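You operate a simulated robot arm through the tools that you are given. There is no shell and no other tool. Be economical: measure what you need, move in short steps, check, and stop when the job is done.

You are at the controls of a simulated two-armed robot. One attempt, no reset.

Task
Carry the red clipboard with both arms and set it on the top of the long bench.

It is judged by the outcome, as a careful person would: the job done as asked, and still so three seconds after it is handed in. It fails if anything else is knocked over, pushed out of place, dropped, spilled or broken.

Robot
Two 7-joint arms with three-finger grippers on one trunk, on a base that drives. Base frame: it is fixed to the floor where the robot stands at the start and does not move with it; the origin is under the middle of the robot, x ahead of it, y to its left, z up; the surface under the hand at the start is at about z = 0.92. Readings come in m, rad, newtons and seconds.
The left shoulder is at the start at [0.03, 0.124, 1.033], the right one opposite. With the tool pointing down near the work surface each hand reaches from about 0.1 to 0.78 m from the robot's upright axis, wherever it stands, measured 20 degrees to its own side. Places, roughly: red clipboard (33x24x4 cm) [0.6, -0.1, 0.9]; top of the long bench [-1, 0.4, 0.8]. Payload 2.2 kg a hand.
Tool frame (each hand has its own): the origin (TCP) lies between the finger pads and is the grasp point; the fingertips stand 0.028 m ahead of it; z points along the fingers, y is the line along which they close. Largest opening 0.102 m; the body of the gripper starts 0.071 m behind the TCP.
Orientation is that of the tool frame in the base frame, as a unit quaternion [x, y, z, w]. With the fingers straight down and closing along the base's y, the tool's x points along the base's -x, its y along +y and its z along -z.

Tools
- The arms move only by the tool drive_tool. It takes "left_deltas", "right_deltas" or both (then of equal length, played together; a hand with none holds still); each is a list of rows, each an object of numbers (a shift or turn left out is 0, a gripper value left out holds the last): "x", "y", "z": the shift along the tool's x, y, z in units of 20 mm (1.0 is 20 mm); "wx", "wy", "wz": the turn, a rotation vector about the tool's x, y, z in units of 4 degrees (1.0 is 4 degrees); "gripper": the gripper command, from -1 (fully open) to 1 (shut), values between in proportion. In form: [{"x": .., "y": .., "z": .., "wx": .., "wy": .., "wz": .., "gripper": ..}, ...]. A call has 1 to 20 rows; each row shifts and turns the commanded pose from where the row before left it, along the tool's axes as they then stand. A call with a number of a shift or a turn outside -1 to 1 is refused whole. Each row takes 0.2 s and may step no farther than 0.05 m and 0.15 rad from the row before; otherwise, or with a gripper value out of range, the whole call is refused. Where a pose cannot be reached the arm comes as near as it can. A force on the tool above 40 N (or 10 N above the force at the start of the call, whichever is more), or a blocked arm, ends the call early, and 0.2 s more pass. Each finger halts on what it meets, pressing with about 42 N; the grip force reading is that of the motor and also rises with nothing between the fingers. The clock runs only during rows and for 0.2 s after the last one: add rows that do not move to give the fingers time. The reply holds the time, the measured pose of the TCP, the force on the tool along the base axes, the opening and the grip force, in the units named above and with some noise, with the torque about the TCP (base axes, N m) and any sound that the robot's microphone picked up.
- Cameras (640 x 400 px; columns grow to the right, rows downward): "scene" is now at [0.0081, 0.0569, 1.7367]; the picture's right is [0.85, -0.53, -0.00], its down [-0.45, -0.72, -0.53] and it looks along [0.28, 0.45, -0.85] (base axes); focal length 214 px, centre (320, 200). "left" rides on the left gripper at [0.072, 0.038, -0.086] in its tool frame; the picture's right is [-0.46, 0.89, 0.00], its down [-0.60, -0.32, -0.73] and it looks along [-0.65, -0.34, 0.68] (tool axes); focal length 256 px, centre (320, 200). "right" rides on the right gripper at [0.069, 0.044, -0.086] in its tool frame; the picture's right is [-0.53, 0.85, 0.00], its down [-0.58, -0.36, -0.73] and it looks along [-0.62, -0.39, 0.68] (tool axes); focal length 256 px, centre (320, 200). There is no depth. A picture from a camera that has moved, and an enlarged one, comes with that camera's place and axes in the base frame and with its lens.
- get_image(camera): a new picture of that camera. It takes no simulated time.
- move_column(by): slides the trunk up (or, below 0, down) by that many m; the arms and the scene camera ride with it, the base frame stays. It gives what a move gives, with no picture.
- roll_base(legs): drives the robot by 1 to 6 legs, each [ahead, left, turn to the left] in m, m and rad, along the robot's own axes; the way and the turn of a leg run together, so that a leg with both is an arc; at most 1.5 m and 3.142 rad a leg. The arms and the cameras ride along, it lands a little off, and it stops where it bumps. It gives what a move gives.
- aim_head(pan, tilt): turns the head with the scene camera to pan (to the left, within 2.496 rad either way) and tilt (down, from -0.506 to 1.204), counted from straight ahead of the robot. It gives what a move gives.
- inspect(camera, box): a new picture of the part [left, top, right, bottom] of that camera's present view, enlarged. It takes no simulated time.
- sign_off(): hands the job in; it is judged then, once.

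Go step by step. Nothing tells you exact positions but the pictures and the camera data: compare them with the known pose of the tool, close in by small moves and look again before you grip or let go. The budget is 120 turns and 100 pictures, counting those below and the enlarged ones. Unless the task says otherwise, let go and move clear before handing in, and close with one line.

The tools are called by a JSON object that holds its "api" and its "payload". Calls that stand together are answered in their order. drive_tool: Moves the arms, as the interface text tells. Its arguments: {"type":"object","properties":{"left_deltas":{"type":"array"},"right_deltas":{"type":"array"}},"required":[]} The other tools are called the same way: move_column (by) slides the trunk up or down; roll_base (legs) drives the base; aim_head (pan, tilt) turns the head that bears the scene camera; get_image (camera) takes a picture; inspect (camera, box) takes an enlarged picture of a part of a camera's view; sign_off () hands the job in.

At the start:

```text
time: 0.0
left_eef_pos: [0.3708, 0.4567, 1.1947]
left_tcp_rot: [0.001, 1.0, 0.0, 0.0]
left_force: [0.5, 0.5, 0.1]
left_moment: [-0.01, 0.02, -0.01]
left_finger_gap: 0.102
left_grip_force: 0.0
right_eef_pos: [0.4126, 0.0689, 1.1746]
right_tcp_rot: [0.0, 1.0, -0.001, 0.0]
right_force: [-0.3, -0.4, -0.1]
right_moment: [0.0, -0.04, -0.02]
right_finger_gap: 0.1018
right_grip_force: 0.1
trunk travel left (down, up): [-0.275, 0.265]
robot x, y, heading: [-0.0001, -0.0006, 0.001]
head pan, tilt: [1.007, 1.007]
```

scene: 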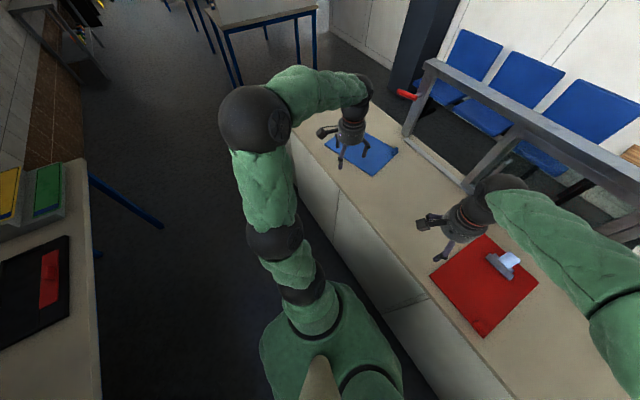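
right: 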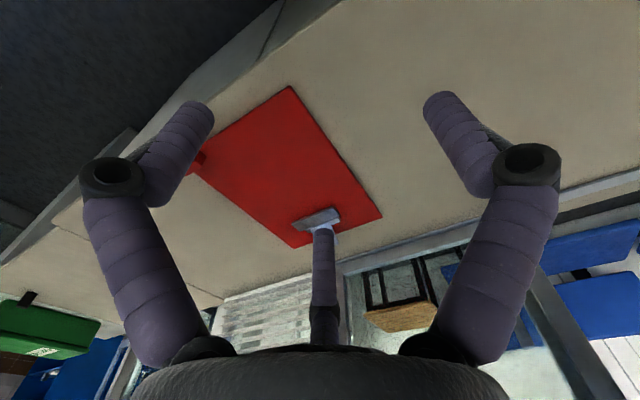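
left: 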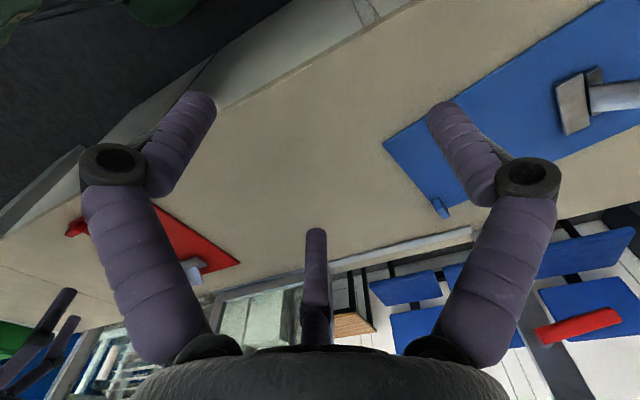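

I see a red clipboard on the counter ahead-right and a blue one ahead-left. I'll aim the head at the red clipboard first.

{"api": "aim_head", "payload": {"pan": -0.17, "tilt": 0.9}}

{"api": "get_image", "payload": {"camera": "scene"}}

{"api": "aim_head", "payload": {"pan": 2.45, "tilt": 0.6}}

{"api": "get_image", "payload": {"camera": "scene"}}

```text
time: 1.4
left_eef_pos: [0.3714, 0.4548, 1.1949]
left_tcp_rot: [0.0, 1.0, 0.0, -0.001]
left_force: [0.6, 0.1, -0.6]
left_moment: [-0.01, 0.0, 0.02]
left_finger_gap: 0.1018
left_grip_force: 0.1
right_eef_pos: [0.4127, 0.0675, 1.1755]
right_tcp_rot: [0.0, 1.0, 0.001, 0.0]
right_force: [-0.4, 0.2, 0.1]
right_moment: [0.01, 0.01, -0.01]
right_finger_gap: 0.1018
right_grip_force: 0.0
trunk travel left (down, up): [-0.275, 0.265]
robot x, y, heading: [-0.0001, -0.0015, -0.002]
head pan, tilt: [-0.169, 0.901]
```

```text
96 pictures are left
camera scene: at [0.0456, -0.0143, 1.7445], right [-0.17, -0.99, 0.0], down [-0.77, 0.13, -0.62], along [0.61, -0.1, -0.78], focal length 214 px, centre (320, 200)
```

scene: 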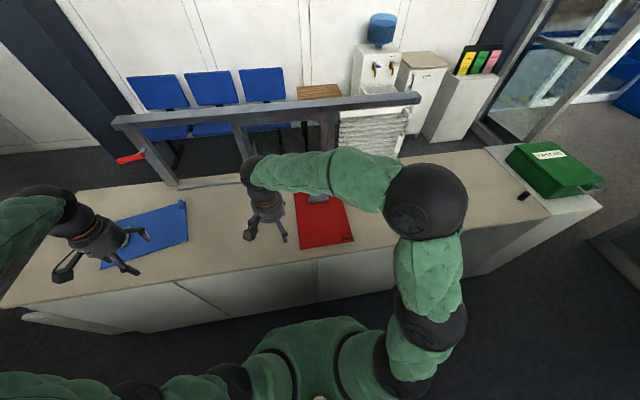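

```text
time: 3.7
left_eef_pos: [0.3706, 0.4558, 1.1957]
left_tcp_rot: [0.0, 1.0, 0.001, 0.0]
left_force: [0.6, 0.0, -0.1]
left_moment: [0.01, -0.01, 0.0]
left_finger_gap: 0.1021
left_grip_force: 0.1
right_eef_pos: [0.4144, 0.068, 1.1757]
right_tcp_rot: [0.0, 1.0, 0.0, -0.001]
right_force: [0.1, -0.4, -0.3]
right_moment: [0.02, -0.01, -0.01]
right_finger_gap: 0.1023
right_grip_force: 0.0
trunk travel left (down, up): [-0.275, 0.265]
robot x, y, heading: [0.0041, 0.0015, -0.003]
head pan, tilt: [2.45, 0.6]
```

```text
95 pictures are left
camera scene: at [-0.0969, 0.0547, 1.7693], right [0.64, 0.77, 0.0], down [0.44, -0.36, -0.83], along [-0.64, 0.53, -0.56], focal length 214 px, centre (320, 200)
```

scene: 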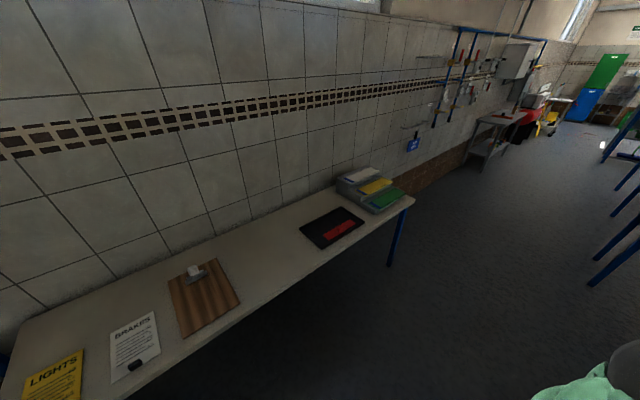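

Behind me is the long bench with things on it; there's a free stretch between the wooden and black boards. Now I look closely at the red clipboard.

{"api": "inspect", "payload": {"camera": "right", "box": [170, 70, 410, 260]}}

{"api": "inspect", "payload": {"camera": "left", "box": [60, 150, 260, 300]}}

{"api": "inspect", "payload": {"camera": "scene", "box": [120, 180, 420, 370]}}

{"api": "aim_head", "payload": {"pan": -0.17, "tilt": 0.9}}

{"api": "inspect", "payload": {"camera": "scene", "box": [220, 170, 380, 270]}}

```text
2.11 times, centred on (290, 165) of right
camera zoom: at [0.3438, 0.1113, 1.2631], right [0.53, 0.85, 0.0], down [0.58, -0.36, 0.73], along [0.62, -0.39, -0.68], focal length 539 px, centre (383, 274)
```

zoom: 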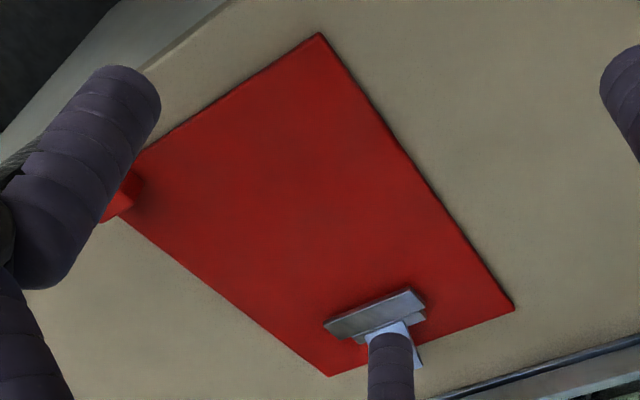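

```text
2.67 times, centred on (160, 225) of left
camera zoom: at [0.2985, 0.493, 1.2802], right [0.46, 0.89, 0.0], down [0.6, -0.32, 0.73], along [0.65, -0.34, -0.68], focal length 683 px, centre (747, 133)
```

zoom: 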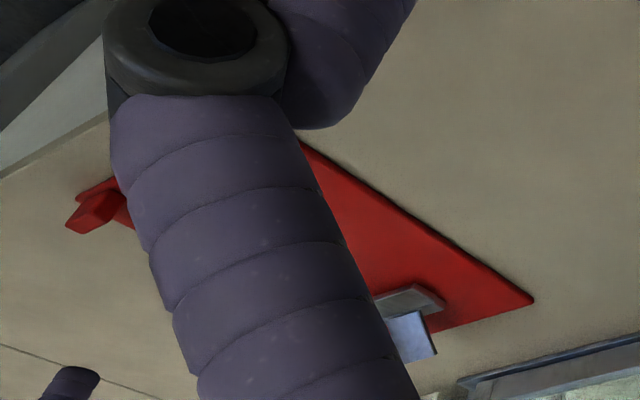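

```text
2.11 times, centred on (270, 275) of scene
camera zoom: at [-0.0969, 0.0547, 1.7693], right [0.64, 0.77, 0.0], down [0.44, -0.36, -0.83], along [-0.64, 0.53, -0.56], focal length 452 px, centre (425, 42)
```

zoom: 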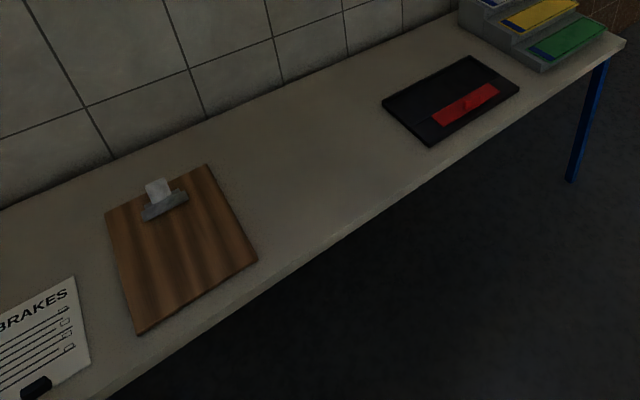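

```text
time: 6.1
left_eef_pos: [0.3707, 0.4559, 1.1945]
left_tcp_rot: [0.0, 1.0, -0.001, 0.001]
left_force: [-0.5, 0.6, 0.2]
left_moment: [-0.01, -0.03, 0.01]
left_finger_gap: 0.102
left_grip_force: 0.1
right_eef_pos: [0.4122, 0.069, 1.1762]
right_tcp_rot: [0.0, 1.0, 0.0, 0.0]
right_force: [0.1, 0.0, -0.1]
right_moment: [-0.01, 0.02, 0.0]
right_finger_gap: 0.1018
right_grip_force: 0.1
trunk travel left (down, up): [-0.275, 0.265]
robot x, y, heading: [-0.0011, -0.0001, 0.006]
head pan, tilt: [-0.169, 0.901]
```

```text
4.00 times, centred on (300, 220) of scene
camera zoom: at [0.0456, -0.0143, 1.7445], right [-0.17, -0.99, 0.0], down [-0.77, 0.13, -0.62], along [0.61, -0.1, -0.78], focal length 858 px, centre (400, 120)
```

zoom: 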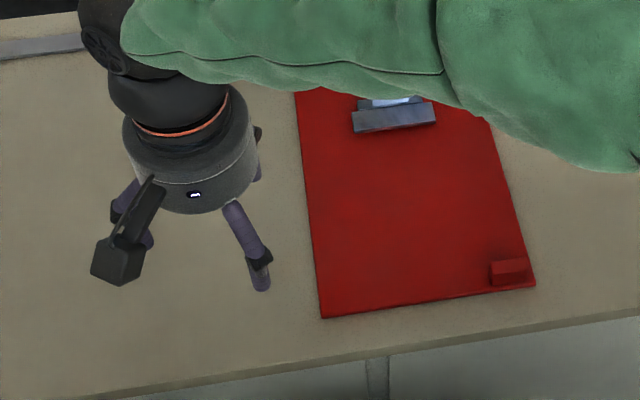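

The clipboard lies aligned with the axes (x 0.44–0.75, y −0.22–0.0), with a raised block at the near-right corner and a clip with a lever at the far end: two handles. I shift the base right so the board is centred, then look from the hand cameras.

{"api": "roll_base", "payload": {"legs": [[0, -0.12, 0]]}}

{"api": "drive_tool", "payload": {"right_deltas": [{"y": -1}, {"y": -1}, {"y": -1}, {"y": -1}, {"y": -1}, {"y": -1}, {"y": -1}, {"y": -1}], "left_deltas": [{"y": -1}, {"y": -1}, {"y": -1}, {"y": -1}, {"y": -1}, {"y": -1}, {"y": -1}, {"y": -1}]}}

{"api": "get_image", "payload": {"camera": "right"}}

{"api": "get_image", "payload": {"camera": "left"}}

{"api": "get_image", "payload": {"camera": "scene"}}

```text
time: 7.3
left_eef_pos: [0.3708, 0.3359, 1.1944]
left_tcp_rot: [-0.001, 1.0, 0.0, 0.0]
left_force: [-0.2, 0.3, -0.1]
left_moment: [0.07, 0.05, 0.02]
left_finger_gap: 0.1021
left_grip_force: 0.0
right_eef_pos: [0.4134, -0.0534, 1.1747]
right_tcp_rot: [-0.002, 1.0, 0.001, -0.001]
right_force: [0.4, 0.0, 0.3]
right_moment: [0.01, 0.01, -0.01]
right_finger_gap: 0.102
right_grip_force: 0.1
trunk travel left (down, up): [-0.275, 0.265]
robot x, y, heading: [0.0006, -0.121, 0.0]
head pan, tilt: [-0.169, 0.901]
```

```text
time: 9.1
left_eef_pos: [0.3699, 0.1754, 1.1952]
left_tcp_rot: [0.0, 1.0, 0.0, 0.0]
left_force: [-0.1, -0.3, -0.1]
left_moment: [0.04, 0.03, 0.03]
left_finger_gap: 0.102
left_grip_force: 0.0
right_eef_pos: [0.4132, -0.2109, 1.1762]
right_tcp_rot: [-0.001, 1.0, 0.001, 0.0]
right_force: [-0.5, 0.6, 0.4]
right_moment: [0.02, -0.03, -0.04]
right_finger_gap: 0.1021
right_grip_force: 0.1
trunk travel left (down, up): [-0.275, 0.265]
robot x, y, heading: [-0.0014, -0.1192, 0.002]
head pan, tilt: [-0.169, 0.901]
```

```text
90 pictures are left
camera right: at [0.3444, -0.1681, 1.2634], right [0.53, 0.85, 0.0], down [0.58, -0.36, 0.73], along [0.62, -0.39, -0.68], focal length 256 px, centre (320, 200)
```

right: 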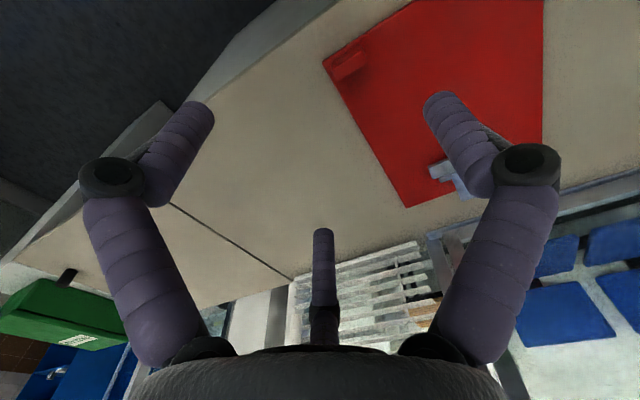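

```text
89 pictures are left
camera left: at [0.2972, 0.2116, 1.2807], right [0.46, 0.89, 0.0], down [0.6, -0.32, 0.73], along [0.65, -0.34, -0.68], focal length 256 px, centre (320, 200)
```

left: 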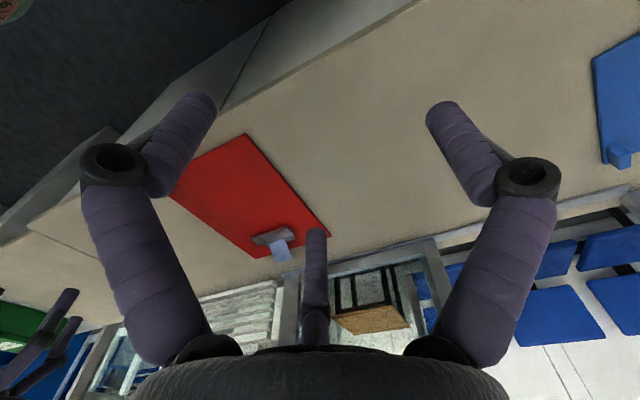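

```text
88 pictures are left
camera scene: at [0.0454, -0.1354, 1.7445], right [-0.17, -0.99, 0.0], down [-0.77, 0.13, -0.62], along [0.61, -0.1, -0.78], focal length 214 px, centre (320, 200)
```

scene: 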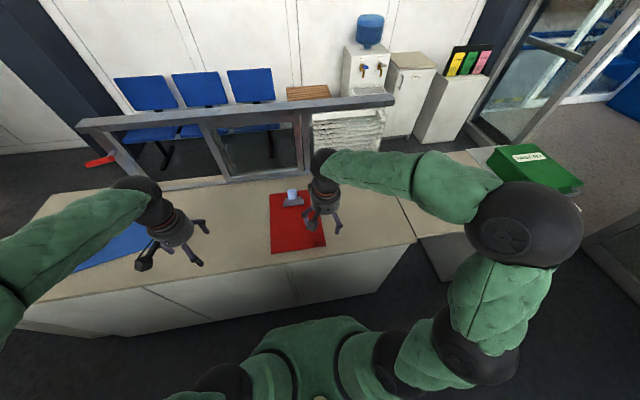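

{"api": "inspect", "payload": {"camera": "scene", "box": [260, 180, 340, 260]}}

{"api": "inspect", "payload": {"camera": "left", "box": [160, 130, 340, 270]}}

{"api": "inspect", "payload": {"camera": "right", "box": [300, 20, 500, 220]}}

```text
5.00 times, centred on (300, 220) of scene
camera zoom: at [0.0454, -0.1354, 1.7445], right [-0.17, -0.99, 0.0], down [-0.77, 0.13, -0.62], along [0.61, -0.1, -0.78], focal length 1072 px, centre (420, 100)
```

zoom: 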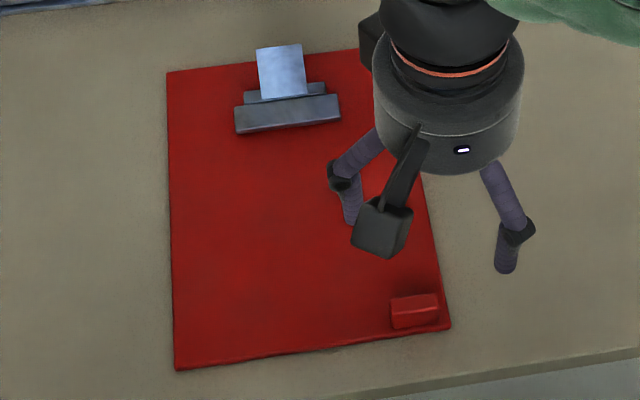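

```text
2.86 times, centred on (250, 200) of left
camera zoom: at [0.2972, 0.2116, 1.2807], right [0.46, 0.89, 0.0], down [0.6, -0.32, 0.73], along [0.65, -0.34, -0.68], focal length 731 px, centre (520, 200)
```

zoom: 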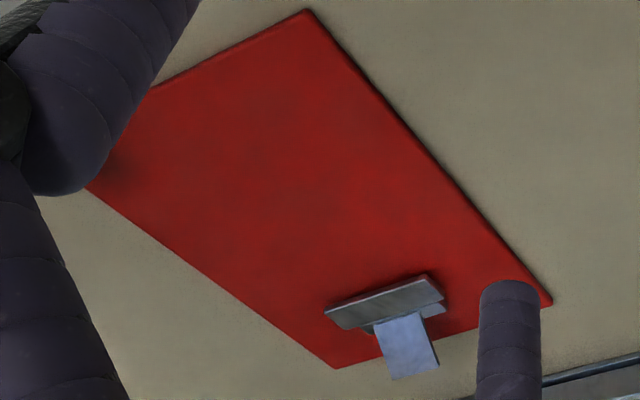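

```text
2.00 times, centred on (400, 120) of right
camera zoom: at [0.3444, -0.1681, 1.2634], right [0.53, 0.85, 0.0], down [0.58, -0.36, 0.73], along [0.62, -0.39, -0.68], focal length 512 px, centre (160, 360)
```

zoom: 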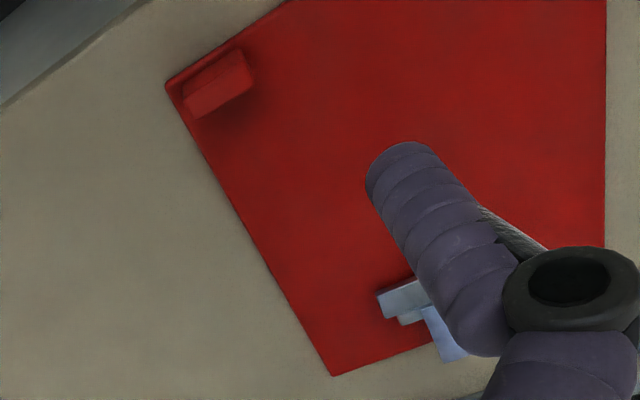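

Handles: block at about (0.458, −0.199), top near z 0.95, 4.5 cm wide along y; lever at about (0.72, −0.109), 4 cm wide. I bring the left hand above the lever and the right above the block.

{"api": "drive_tool", "payload": {"left_deltas": [{"x": -0.97, "y": -0.79, "z": 0.2}, {"x": -0.97, "y": -0.79, "z": 0.2}, {"x": -0.97, "y": -0.79, "z": 0.2}, {"x": -0.97, "y": -0.79, "z": 0.2}, {"x": -0.97, "y": -0.79, "z": 0.2}, {"x": -0.97, "y": -0.79, "z": 0.2}, {"x": -0.97, "y": -0.79, "z": 0.2}, {"x": -0.97, "y": -0.79, "z": 0.2}, {"x": -0.97, "y": -0.79, "z": 0.2}, {"x": -0.97, "y": -0.79, "z": 0.2}, {"x": -0.97, "y": -0.79, "z": 0.2}, {"x": -0.97, "y": -0.79, "z": 0.2}, {"x": -0.97, "y": -0.79, "z": 0.2}, {"x": -0.97, "y": -0.79, "z": 0.2}, {"x": -0.97, "y": -0.79, "z": 0.2}, {"x": -0.97, "y": -0.79, "z": 0.2}, {"x": -0.97, "y": -0.79, "z": 0.2}, {"x": -0.97, "y": -0.79, "z": 0.2}], "right_deltas": [{"x": -0.125, "y": 0.033, "z": 0.25}, {"x": -0.125, "y": 0.033, "z": 0.25}, {"x": -0.125, "y": 0.033, "z": 0.25}, {"x": -0.125, "y": 0.033, "z": 0.25}, {"x": -0.125, "y": 0.033, "z": 0.25}, {"x": -0.125, "y": 0.033, "z": 0.25}, {"x": -0.125, "y": 0.033, "z": 0.25}, {"x": -0.125, "y": 0.033, "z": 0.25}, {"x": -0.125, "y": 0.033, "z": 0.25}, {"x": -0.125, "y": 0.033, "z": 0.25}, {"x": -0.125, "y": 0.033, "z": 0.25}, {"x": -0.125, "y": 0.033, "z": 0.25}, {"x": -0.125, "y": 0.033, "z": 0.25}, {"x": -0.125, "y": 0.033, "z": 0.25}, {"x": -0.125, "y": 0.033, "z": 0.25}, {"x": -0.125, "y": 0.033, "z": 0.25}, {"x": -0.125, "y": 0.033, "z": 0.25}, {"x": -0.125, "y": 0.033, "z": 0.25}]}}

{"api": "get_image", "payload": {"camera": "right"}}

{"api": "get_image", "payload": {"camera": "left"}}

{"api": "get_image", "payload": {"camera": "scene"}}

```text
time: 12.9
left_eef_pos: [0.7185, -0.1088, 1.1187]
left_tcp_rot: [0.0, 1.0, 0.0, -0.001]
left_force: [0.4, 0.0, -0.6]
left_moment: [0.02, 0.01, -0.01]
left_finger_gap: 0.1017
left_grip_force: 0.0
left hand out of reach, approached as far as the arm can: row 18
right_eef_pos: [0.4583, -0.1988, 1.0849]
right_tcp_rot: [0.0, 1.0, 0.001, -0.001]
right_force: [-0.3, 0.0, -0.8]
right_moment: [0.05, 0.06, 0.0]
right_finger_gap: 0.1021
right_grip_force: 0.0
trunk travel left (down, up): [-0.275, 0.265]
robot x, y, heading: [0.003, -0.1209, 0.001]
head pan, tilt: [-0.169, 0.901]
```

```text
84 pictures are left
camera right: at [0.3896, -0.1558, 1.1725], right [0.53, 0.85, 0.0], down [0.58, -0.36, 0.73], along [0.62, -0.39, -0.68], focal length 256 px, centre (320, 200)
```

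right: 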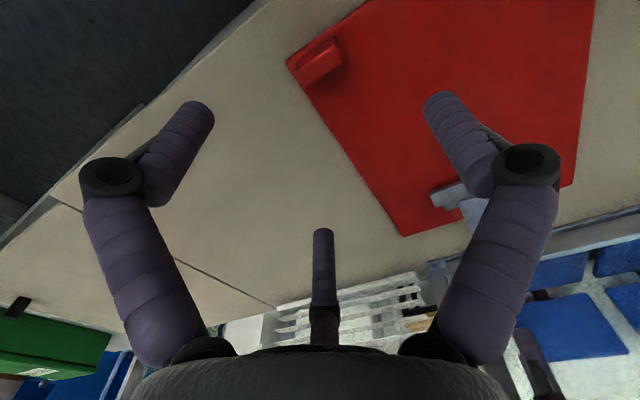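

```text
83 pictures are left
camera left: at [0.6457, -0.072, 1.205], right [0.46, 0.89, 0.0], down [0.61, -0.32, 0.73], along [0.65, -0.34, -0.68], focal length 256 px, centre (320, 200)
```

left: 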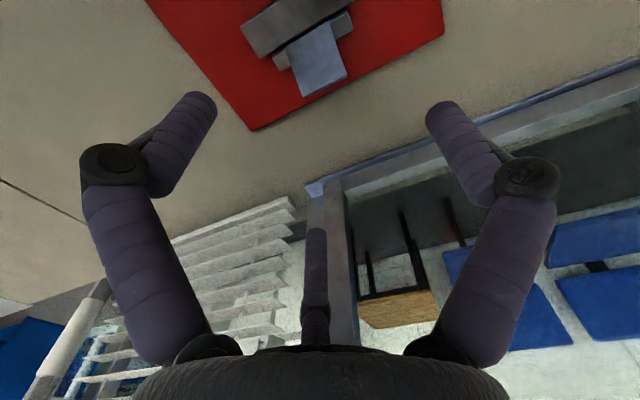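

```text
82 pictures are left
camera scene: at [0.0471, -0.1355, 1.7443], right [-0.17, -0.99, 0.0], down [-0.77, 0.13, -0.62], along [0.61, -0.1, -0.78], focal length 214 px, centre (320, 200)
```

scene: 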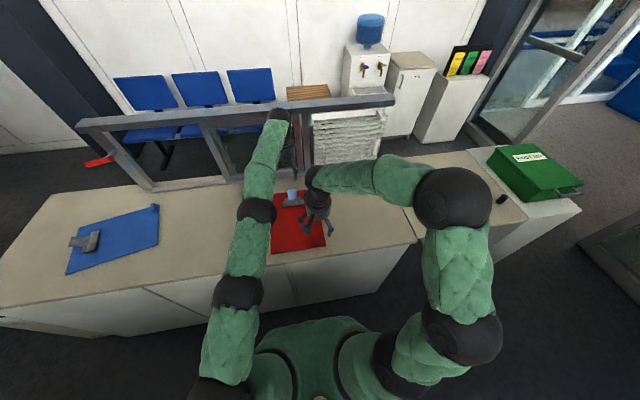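

Left arm is at the limit of its reach at this height; moving the base a little closer would help. I check the gap between base and counter.

{"api": "aim_head", "payload": {"pan": 0.0, "tilt": 1.2}}

{"api": "get_image", "payload": {"camera": "scene"}}

```text
time: 13.7
left_eef_pos: [0.7169, -0.108, 1.1214]
left_tcp_rot: [-0.002, 1.0, -0.001, 0.0]
left_force: [0.4, 0.5, 0.6]
left_moment: [0.02, 0.03, 0.0]
left_finger_gap: 0.1019
left_grip_force: 0.0
right_eef_pos: [0.4572, -0.199, 1.0853]
right_tcp_rot: [-0.001, 1.0, 0.0, 0.0]
right_force: [-0.9, 0.4, -0.6]
right_moment: [0.03, 0.02, -0.01]
right_finger_gap: 0.1021
right_grip_force: 0.0
trunk travel left (down, up): [-0.275, 0.265]
robot x, y, heading: [-0.003, -0.122, 0.002]
head pan, tilt: [0.0, 1.201]
```

```text
81 pictures are left
camera scene: at [0.0276, -0.1219, 1.7247], right [0.0, -1.0, 0.0], down [-0.93, 0.0, -0.36], along [0.36, 0.0, -0.93], focal length 214 px, centre (320, 200)
```

scene: 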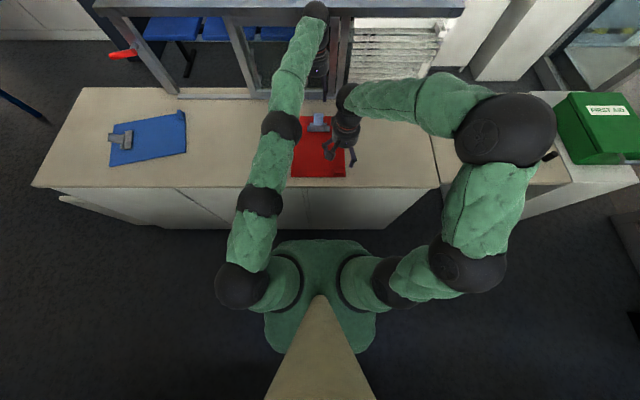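

There is at least 0.09 m free ahead of the base. I pull the hands back 6 cm, then roll 6 cm ahead so the hands stay over the handles.

{"api": "drive_tool", "payload": {"left_deltas": [{"x": 1}, {"x": 1}, {"x": 1}], "right_deltas": [{"x": 1}, {"x": 1}, {"x": 1}]}}

{"api": "roll_base", "payload": {"legs": [[0.06, 0, 0]]}}

{"api": "drive_tool", "payload": {"left_deltas": [{"z": 0.9}, {"z": 0.9}, {"z": 0.9}, {"z": 0.9}], "right_deltas": [{"z": 0.8}, {"z": 0.8}, {"z": 0.8}, {"z": 0.8}]}}

{"api": "get_image", "payload": {"camera": "right"}}

{"api": "get_image", "payload": {"camera": "left"}}

{"api": "inspect", "payload": {"camera": "scene", "box": [260, 80, 380, 190]}}

```text
time: 14.5
left_eef_pos: [0.6545, -0.1075, 1.1225]
left_tcp_rot: [-0.001, 1.0, 0.0, 0.001]
left_force: [0.4, 0.2, 0.4]
left_moment: [-0.01, -0.01, 0.02]
left_finger_gap: 0.102
left_grip_force: 0.0
right_eef_pos: [0.396, -0.1983, 1.0869]
right_tcp_rot: [0.0, 1.0, 0.0, 0.001]
right_force: [-1.0, -0.5, 0.1]
right_moment: [0.01, -0.03, 0.0]
right_finger_gap: 0.1018
right_grip_force: 0.1
trunk travel left (down, up): [-0.275, 0.265]
robot x, y, heading: [-0.0007, -0.1188, 0.003]
head pan, tilt: [0.0, 1.201]
```

```text
time: 15.5
left_eef_pos: [0.7187, -0.1086, 1.1195]
left_tcp_rot: [-0.001, 1.0, 0.0, -0.001]
left_force: [1.4, 0.4, -0.4]
left_moment: [0.0, 0.05, 0.01]
left_finger_gap: 0.1019
left_grip_force: 0.0
right_eef_pos: [0.4576, -0.1995, 1.0853]
right_tcp_rot: [-0.001, 1.0, 0.0, -0.001]
right_force: [1.2, -0.2, -0.3]
right_moment: [0.01, 0.08, 0.01]
right_finger_gap: 0.102
right_grip_force: 0.0
trunk travel left (down, up): [-0.275, 0.265]
robot x, y, heading: [0.0584, -0.1254, -0.002]
head pan, tilt: [0.0, 1.201]
```

```text
time: 16.5
left_eef_pos: [0.7178, -0.1071, 1.0491]
left_tcp_rot: [-0.001, 1.0, 0.0, -0.001]
left_force: [-0.6, -0.4, -0.1]
left_moment: [0.03, 0.01, 0.0]
left_finger_gap: 0.1017
left_grip_force: 0.1
right_eef_pos: [0.4566, -0.1986, 1.0215]
right_tcp_rot: [0.0, 1.0, -0.001, -0.001]
right_force: [-0.1, 0.1, 0.3]
right_moment: [-0.01, 0.01, 0.01]
right_finger_gap: 0.1021
right_grip_force: 0.0
trunk travel left (down, up): [-0.275, 0.265]
robot x, y, heading: [0.0585, -0.1193, -0.0]
head pan, tilt: [0.0, 1.201]
```

```text
80 pictures are left
camera right: at [0.3882, -0.1544, 1.1097], right [0.53, 0.85, 0.0], down [0.58, -0.36, 0.73], along [0.62, -0.39, -0.68], focal length 256 px, centre (320, 200)
```

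right: 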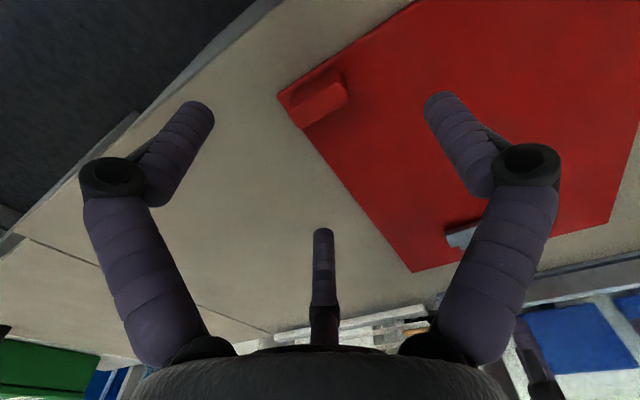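

```text
79 pictures are left
camera left: at [0.6442, -0.0706, 1.1351], right [0.46, 0.89, 0.0], down [0.61, -0.32, 0.73], along [0.65, -0.34, -0.68], focal length 256 px, centre (320, 200)
```

left: 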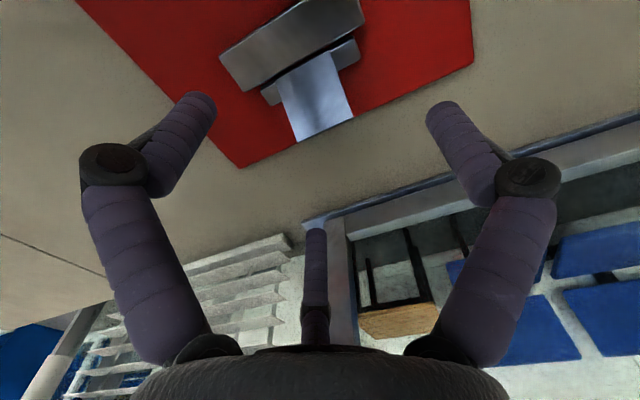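

```text
3.64 times, centred on (320, 135) of scene
camera zoom: at [0.0872, -0.1218, 1.7246], right [0.0, -1.0, 0.0], down [-0.93, 0.0, -0.36], along [0.36, 0.0, -0.93], focal length 780 px, centre (320, 436)
```

zoom: 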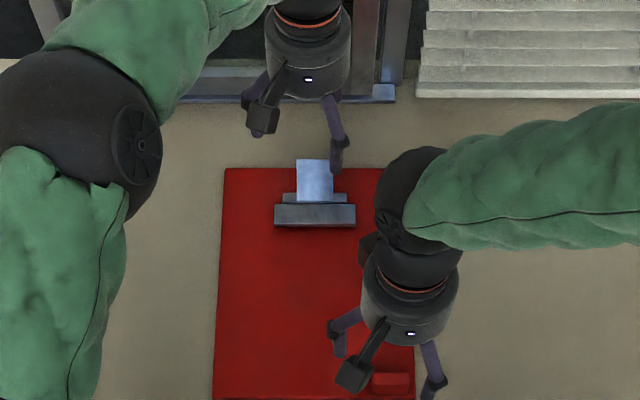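

Both cameras agree: lever centre (0.72, −0.114), block (0.456, −0.199). I descend both hands straddling the handles, tips just above the board.

{"api": "drive_tool", "payload": {"left_deltas": [{"x": -0.31, "y": -0.35, "z": 0.6}, {"z": 0.8}, {"z": 0.8}, {"z": 0.8}, {"z": 0.7}, {"z": 0.3}], "right_deltas": [{"z": 0.5}, {"z": 0.5}, {"z": 0.5}, {"z": 0.5}, {"z": 0.4}, {"z": 0.2}]}}

{"api": "get_image", "payload": {"camera": "right"}}

{"api": "get_image", "payload": {"camera": "left"}}

{"api": "inspect", "payload": {"camera": "scene", "box": [260, 80, 380, 190]}}

```text
time: 17.9
left_eef_pos: [0.7224, -0.1142, 0.9691]
left_tcp_rot: [0.0, 1.0, 0.001, 0.0]
left_force: [0.9, 0.3, 1.0]
left_moment: [0.02, 0.02, -0.01]
left_finger_gap: 0.1019
left_grip_force: 0.2
right_eef_pos: [0.4569, -0.1978, 0.9712]
right_tcp_rot: [-0.001, 1.0, 0.0, 0.0]
right_force: [0.9, -0.1, 0.4]
right_moment: [-0.01, -0.01, -0.01]
right_finger_gap: 0.102
right_grip_force: 0.0
trunk travel left (down, up): [-0.275, 0.265]
robot x, y, heading: [0.0612, -0.1186, 0.0]
head pan, tilt: [0.0, 1.201]
```

```text
77 pictures are left
camera right: at [0.3883, -0.1546, 1.0582], right [0.53, 0.85, 0.0], down [0.58, -0.36, 0.73], along [0.62, -0.39, -0.68], focal length 256 px, centre (320, 200)
```

right: 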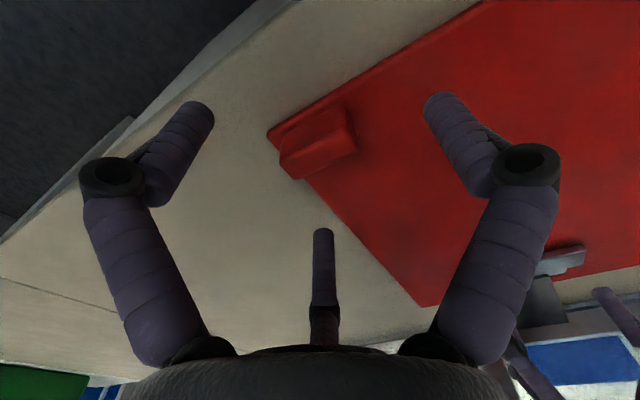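

```text
76 pictures are left
camera left: at [0.6498, -0.0786, 1.0545], right [0.46, 0.89, 0.0], down [0.6, -0.32, 0.73], along [0.65, -0.34, -0.68], focal length 256 px, centre (320, 200)
```

left: 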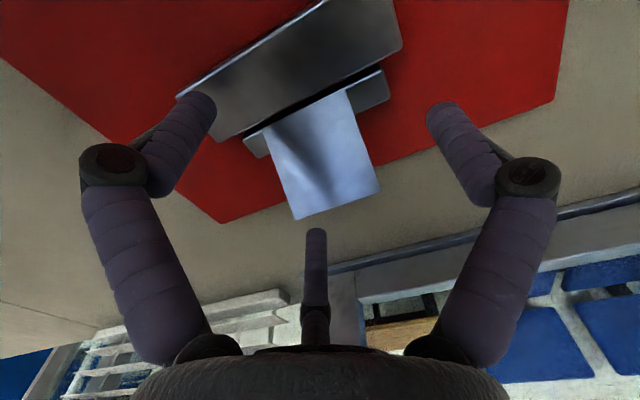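

```text
3.64 times, centred on (320, 135) of scene
camera zoom: at [0.0861, -0.1214, 1.7247], right [0.0, -1.0, 0.0], down [-0.93, 0.0, -0.36], along [0.36, 0.0, -0.93], focal length 780 px, centre (320, 436)
```

zoom: 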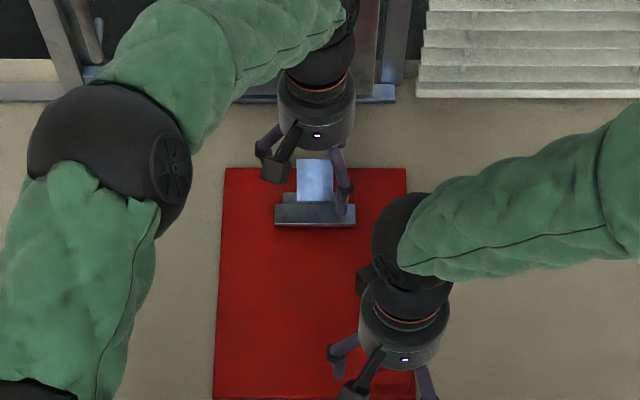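

Aligned nicely; lever's rear bar is close to the left fingers, so I shift left 4 mm outward, lower slightly, and close both grippers.

{"api": "drive_tool", "payload": {"left_deltas": [{"x": -0.2, "z": 0.2}, {}, {}], "right_deltas": [{"x": 0.1, "y": -0.05, "z": 0.3}, {"z": 0.1}, {}]}}

{"api": "drive_tool", "payload": {"left_deltas": [{"gripper": 0}, {"gripper": 0.3}, {"gripper": 1}, {"gripper": 1}, {"gripper": 1}], "right_deltas": [{"gripper": 0}, {"gripper": 0.3}, {"gripper": 1}, {"gripper": 1}, {"gripper": 1}]}}

{"api": "get_image", "payload": {"camera": "right"}}

{"api": "get_image", "payload": {"camera": "left"}}

```text
time: 18.7
left_eef_pos: [0.7255, -0.1148, 0.9647]
left_tcp_rot: [-0.001, 1.0, -0.001, -0.001]
left_force: [-0.1, 0.0, 0.3]
left_moment: [0.02, 0.01, 0.0]
left_finger_gap: 0.1022
left_grip_force: 0.1
right_eef_pos: [0.4544, -0.1985, 0.9625]
right_tcp_rot: [-0.001, 1.0, 0.0, 0.0]
right_force: [-1.0, 0.4, 0.0]
right_moment: [-0.01, -0.03, 0.01]
right_finger_gap: 0.102
right_grip_force: 0.1
trunk travel left (down, up): [-0.275, 0.265]
robot x, y, heading: [0.0578, -0.1222, -0.003]
head pan, tilt: [0.0, 1.201]
```

```text
time: 19.9
left_eef_pos: [0.7255, -0.1172, 0.9667]
left_tcp_rot: [-0.002, 1.0, -0.002, -0.001]
left_force: [-17.4, -23.0, 21.4]
left_moment: [-1.7, 0.96, 2.69]
left_finger_gap: 0.0609
left_grip_force: 42.1
right_eef_pos: [0.4567, -0.1992, 0.9641]
right_tcp_rot: [-0.001, 1.0, 0.002, 0.004]
right_force: [21.9, 17.9, -3.4]
right_moment: [0.34, -0.29, 0.37]
right_finger_gap: 0.0198
right_grip_force: 42.3
trunk travel left (down, up): [-0.275, 0.265]
robot x, y, heading: [0.0576, -0.1166, -0.002]
head pan, tilt: [0.0, 1.201]
```

```text
74 pictures are left
camera right: at [0.3869, -0.1556, 1.0515], right [0.53, 0.85, 0.01], down [0.57, -0.37, 0.73], along [0.62, -0.39, -0.68], focal length 256 px, centre (320, 200)
```

right: 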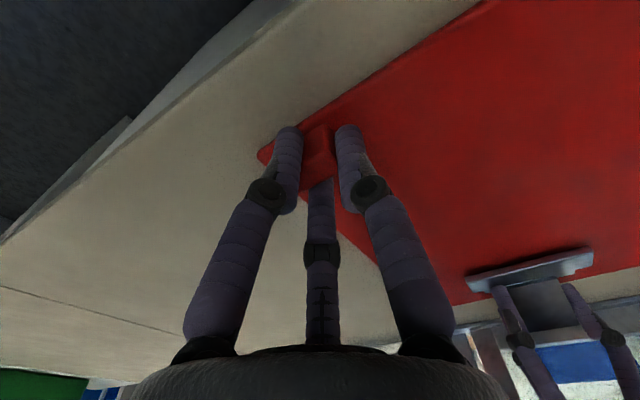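

```text
73 pictures are left
camera left: at [0.6521, -0.0806, 1.0519], right [0.46, 0.89, 0.0], down [0.61, -0.31, 0.73], along [0.65, -0.34, -0.68], focal length 256 px, centre (320, 200)
```

left: 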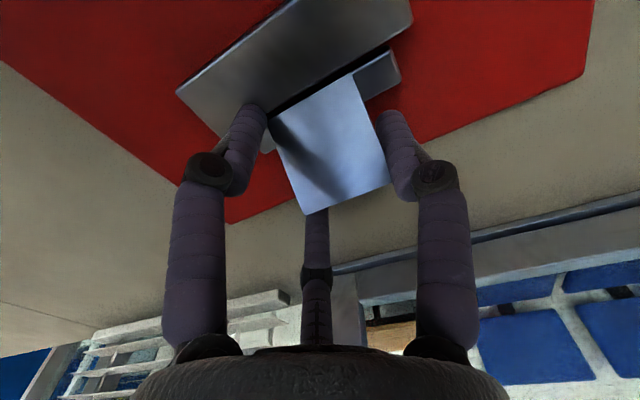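

Both grippers report full force, left at 61 mm, right at 20 mm, with some internal forces between the hands. I zoom in to check what each is actually holding.

{"api": "inspect", "payload": {"camera": "right", "box": [230, 90, 410, 230]}}

{"api": "inspect", "payload": {"camera": "left", "box": [180, 60, 460, 240]}}

{"api": "inspect", "payload": {"camera": "scene", "box": [260, 80, 380, 190]}}

```text
2.86 times, centred on (320, 160) of right
camera zoom: at [0.3869, -0.1556, 1.0515], right [0.53, 0.85, 0.01], down [0.57, -0.37, 0.73], along [0.62, -0.39, -0.68], focal length 731 px, centre (320, 314)
```

zoom: 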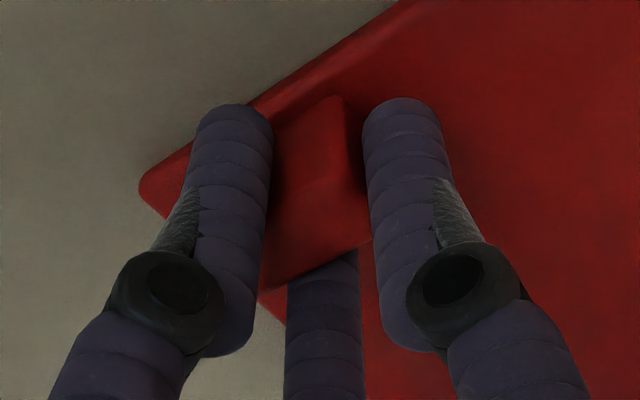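

```text
2.22 times, centred on (320, 150) of left
camera zoom: at [0.6521, -0.0806, 1.0519], right [0.46, 0.89, 0.0], down [0.61, -0.31, 0.73], along [0.65, -0.34, -0.68], focal length 569 px, centre (320, 311)
```

zoom: 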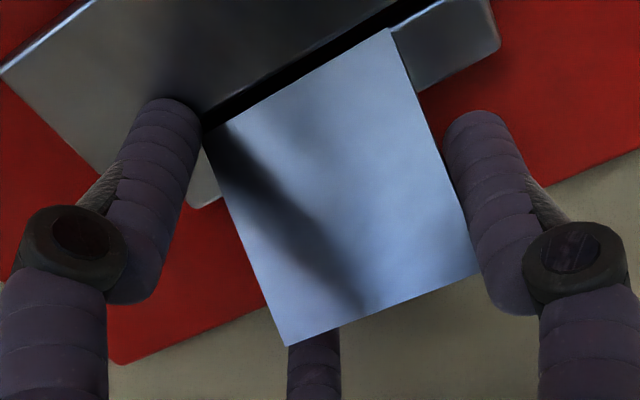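

```text
3.64 times, centred on (320, 135) of scene
camera zoom: at [0.0852, -0.1222, 1.7248], right [0.0, -1.0, 0.0], down [-0.93, 0.0, -0.36], along [0.36, 0.0, -0.93], focal length 780 px, centre (320, 436)
```

zoom: 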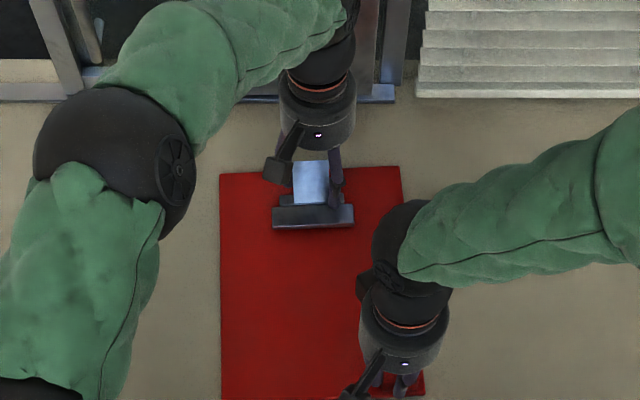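

The right hand holds the block; in the left hand one finger caught on the clip's rear bar. I reopen the left, move it 8 mm outward, and regrip the lever alone.

{"api": "drive_tool", "payload": {"left_deltas": [{"gripper": -0.6}, {"gripper": -0.6}, {"x": -0.4, "z": -0.1}, {}]}}

{"api": "inspect", "payload": {"camera": "left", "box": [160, 60, 480, 260]}}

```text
time: 20.9
left_eef_pos: [0.7338, -0.1167, 0.968]
left_tcp_rot: [0.0, 1.0, 0.001, 0.0]
left_force: [-0.6, -0.2, 0.4]
left_moment: [0.01, 0.03, 0.0]
left_finger_gap: 0.0817
left_grip_force: 0.0
right_eef_pos: [0.4531, -0.2004, 0.9623]
right_tcp_rot: [-0.001, 1.0, 0.0, 0.0]
right_force: [-2.7, -9.5, 26.0]
right_moment: [-0.9, 0.16, 0.03]
right_finger_gap: 0.0194
right_grip_force: 42.0
trunk travel left (down, up): [-0.275, 0.265]
robot x, y, heading: [0.0582, -0.1206, 0.003]
head pan, tilt: [0.0, 1.201]
```

```text
2.00 times, centred on (320, 160) of left
camera zoom: at [0.6602, -0.079, 1.0535], right [0.46, 0.89, 0.0], down [0.6, -0.32, 0.73], along [0.65, -0.34, -0.68], focal length 512 px, centre (320, 280)
```

zoom: 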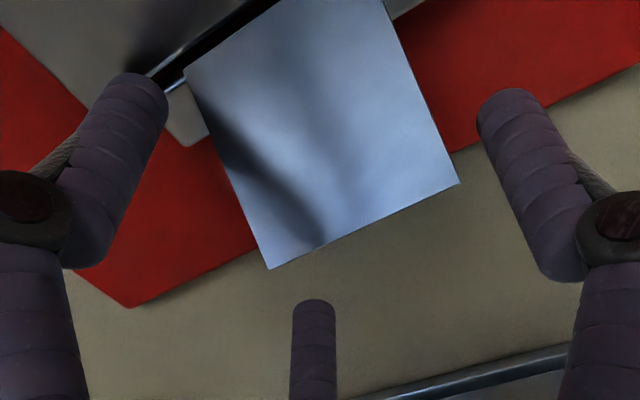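

{"api": "drive_tool", "payload": {"left_deltas": [{"x": 0.15, "y": 0.35}, {"gripper": 0}, {"gripper": 0.3}, {"gripper": 1}, {"gripper": 1}, {"gripper": 1}]}}

{"api": "inspect", "payload": {"camera": "left", "box": [160, 60, 480, 260]}}

```text
time: 22.3
left_eef_pos: [0.7299, -0.1077, 0.97]
left_tcp_rot: [-0.002, 1.0, -0.001, 0.001]
left_force: [-7.5, -10.6, 13.9]
left_moment: [-1.51, 0.65, 2.19]
left_finger_gap: 0.0633
left_grip_force: 41.8
right_eef_pos: [0.453, -0.198, 0.9637]
right_tcp_rot: [0.0, 1.0, 0.001, 0.002]
right_force: [4.4, 11.7, 8.0]
right_moment: [0.54, -0.03, 0.18]
right_finger_gap: 0.0195
right_grip_force: 42.1
trunk travel left (down, up): [-0.275, 0.265]
robot x, y, heading: [0.0608, -0.1186, -0.0]
head pan, tilt: [0.0, 1.201]
```

```text
2.00 times, centred on (320, 160) of left
camera zoom: at [0.6572, -0.0719, 1.0551], right [0.46, 0.89, 0.0], down [0.6, -0.31, 0.73], along [0.65, -0.34, -0.68], focal length 512 px, centre (320, 280)
```

zoom: 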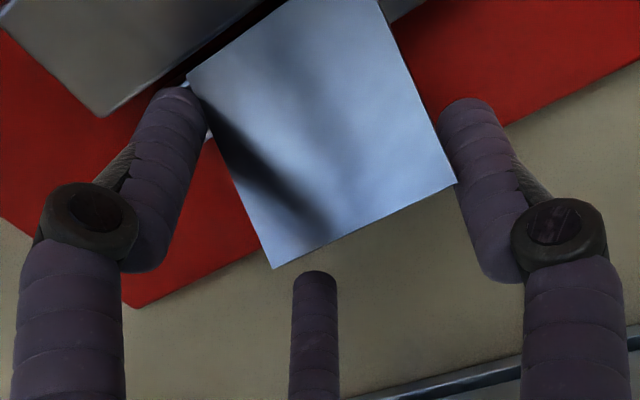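

The left grip ends at the same width again, so that is the lever's real grip width. I test with a small 2 cm lift of both hands.

{"api": "drive_tool", "payload": {"left_deltas": [{"z": -0.25}, {"z": -0.25}, {"z": -0.25}, {"z": -0.25}, {}], "right_deltas": [{"z": -0.25}, {"z": -0.25}, {"z": -0.25}, {"z": -0.25}, {}]}}

{"api": "get_image", "payload": {"camera": "left"}}

{"api": "get_image", "payload": {"camera": "right"}}

{"api": "inspect", "payload": {"camera": "scene", "box": [260, 80, 380, 190]}}

```text
time: 23.5
left_eef_pos: [0.7319, -0.1087, 0.9864]
left_tcp_rot: [-0.001, 1.0, -0.002, -0.001]
left_force: [-7.5, -14.2, -1.8]
left_moment: [-1.42, 0.04, 2.83]
left_finger_gap: 0.0631
left_grip_force: 41.8
right_eef_pos: [0.4553, -0.2004, 0.9821]
right_tcp_rot: [0.0, 1.0, 0.001, 0.0]
right_force: [7.8, 13.4, -3.1]
right_moment: [1.2, 0.13, 0.21]
right_finger_gap: 0.0197
right_grip_force: 42.3
trunk travel left (down, up): [-0.275, 0.265]
robot x, y, heading: [0.0589, -0.1229, 0.0]
head pan, tilt: [0.0, 1.201]
```

```text
67 pictures are left
camera left: at [0.6588, -0.0718, 1.0725], right [0.46, 0.89, 0.0], down [0.61, -0.32, 0.73], along [0.65, -0.34, -0.68], focal length 256 px, centre (320, 200)
```

left: 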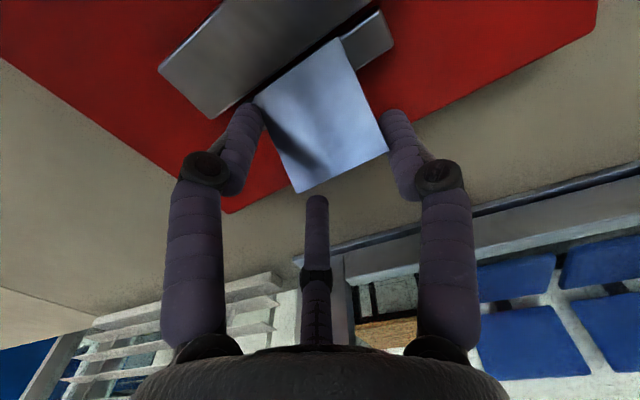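

```text
66 pictures are left
camera right: at [0.3866, -0.1559, 1.0698], right [0.53, 0.85, 0.0], down [0.58, -0.36, 0.73], along [0.62, -0.39, -0.68], focal length 256 px, centre (320, 200)
```

right: 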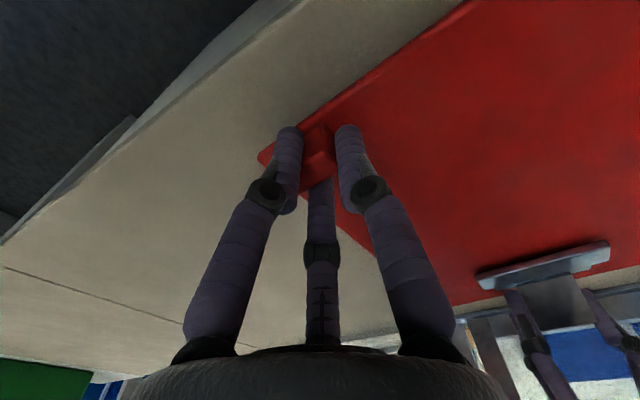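

```text
3.64 times, centred on (320, 135) of scene
camera zoom: at [0.0869, -0.1217, 1.7246], right [0.0, -1.0, 0.0], down [-0.93, 0.0, -0.36], along [0.36, 0.0, -0.93], focal length 780 px, centre (320, 436)
```

zoom: 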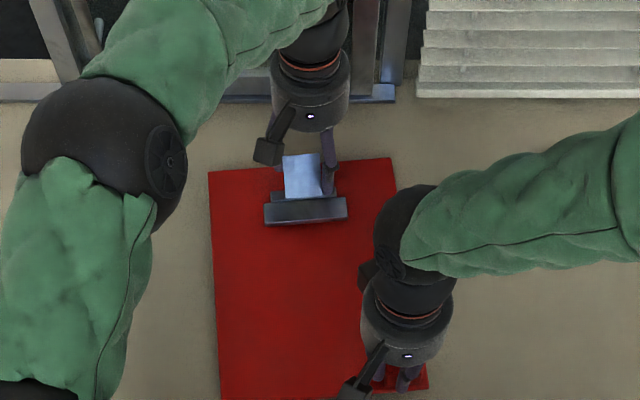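

The board has come up with both hands. I relieve the sideways stress slightly and raise everything with the column.

{"api": "drive_tool", "payload": {"left_deltas": [{"y": -0.1}, {"y": -0.1}, {}], "right_deltas": [{}, {}, {}]}}

{"api": "move_column", "payload": {"by": 0.12}}

{"api": "inspect", "payload": {"camera": "scene", "box": [240, 60, 400, 200]}}

{"api": "get_image", "payload": {"camera": "right"}}

{"api": "get_image", "payload": {"camera": "left"}}

```text
time: 24.3
left_eef_pos: [0.7314, -0.1122, 0.9878]
left_tcp_rot: [0.0, 1.0, 0.001, -0.001]
left_force: [-6.6, -6.8, -2.0]
left_moment: [-0.96, 0.05, 1.12]
left_finger_gap: 0.0627
left_grip_force: 42.7
right_eef_pos: [0.4552, -0.2002, 0.9828]
right_tcp_rot: [-0.001, 1.0, 0.0, -0.001]
right_force: [6.3, 6.6, -2.6]
right_moment: [0.82, 0.02, -0.02]
right_finger_gap: 0.0198
right_grip_force: 42.0
trunk travel left (down, up): [-0.275, 0.265]
robot x, y, heading: [0.0556, -0.1207, 0.001]
head pan, tilt: [0.0, 1.201]
```

```text
time: 25.8
left_eef_pos: [0.7314, -0.1119, 1.1065]
left_tcp_rot: [-0.002, 1.0, 0.0, -0.002]
left_force: [-3.4, -7.7, -1.5]
left_moment: [-1.16, -0.02, 1.57]
left_finger_gap: 0.0624
left_grip_force: 41.6
right_eef_pos: [0.4556, -0.1999, 1.1016]
right_tcp_rot: [0.0, 1.0, 0.0, -0.001]
right_force: [3.8, 6.9, -3.3]
right_moment: [0.88, 0.3, 0.14]
right_finger_gap: 0.02
right_grip_force: 42.0
trunk travel left (down, up): [-0.395, 0.145]
robot x, y, heading: [0.0553, -0.1166, 0.002]
head pan, tilt: [0.0, 1.201]
```

```text
2.86 times, centred on (320, 130) of scene
camera zoom: at [0.087, -0.1217, 1.8445], right [0.0, -1.0, 0.0], down [-0.93, 0.0, -0.36], along [0.36, 0.0, -0.93], focal length 613 px, centre (320, 400)
```

zoom: 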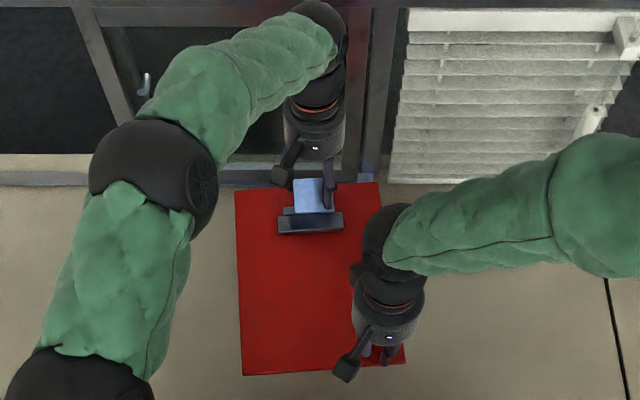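

```text
63 pictures are left
camera right: at [0.3861, -0.156, 1.1893], right [0.53, 0.85, 0.0], down [0.58, -0.36, 0.73], along [0.62, -0.39, -0.68], focal length 256 px, centre (320, 200)
```

right: 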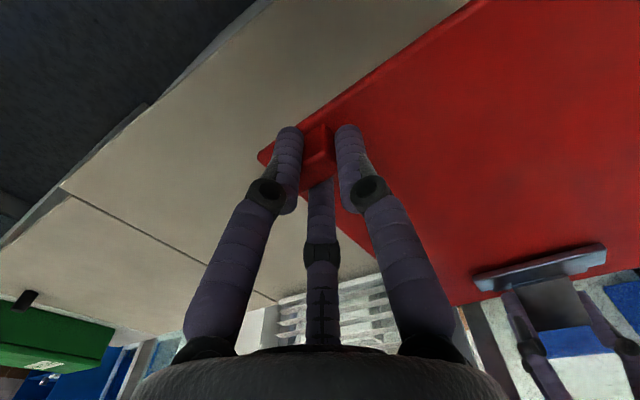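

```text
62 pictures are left
camera left: at [0.6593, -0.0751, 1.1922], right [0.46, 0.89, 0.0], down [0.61, -0.32, 0.73], along [0.65, -0.34, -0.68], focal length 256 px, centre (320, 200)
```

left: 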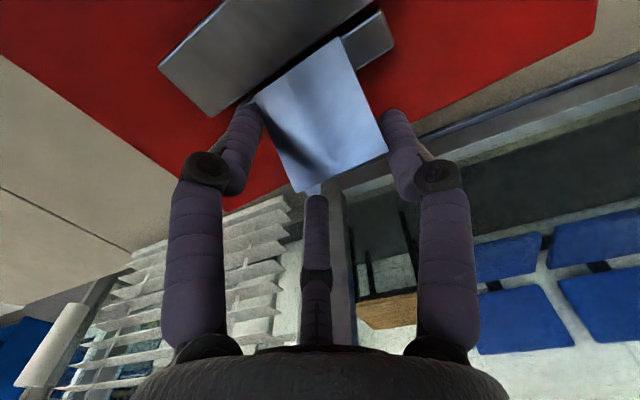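

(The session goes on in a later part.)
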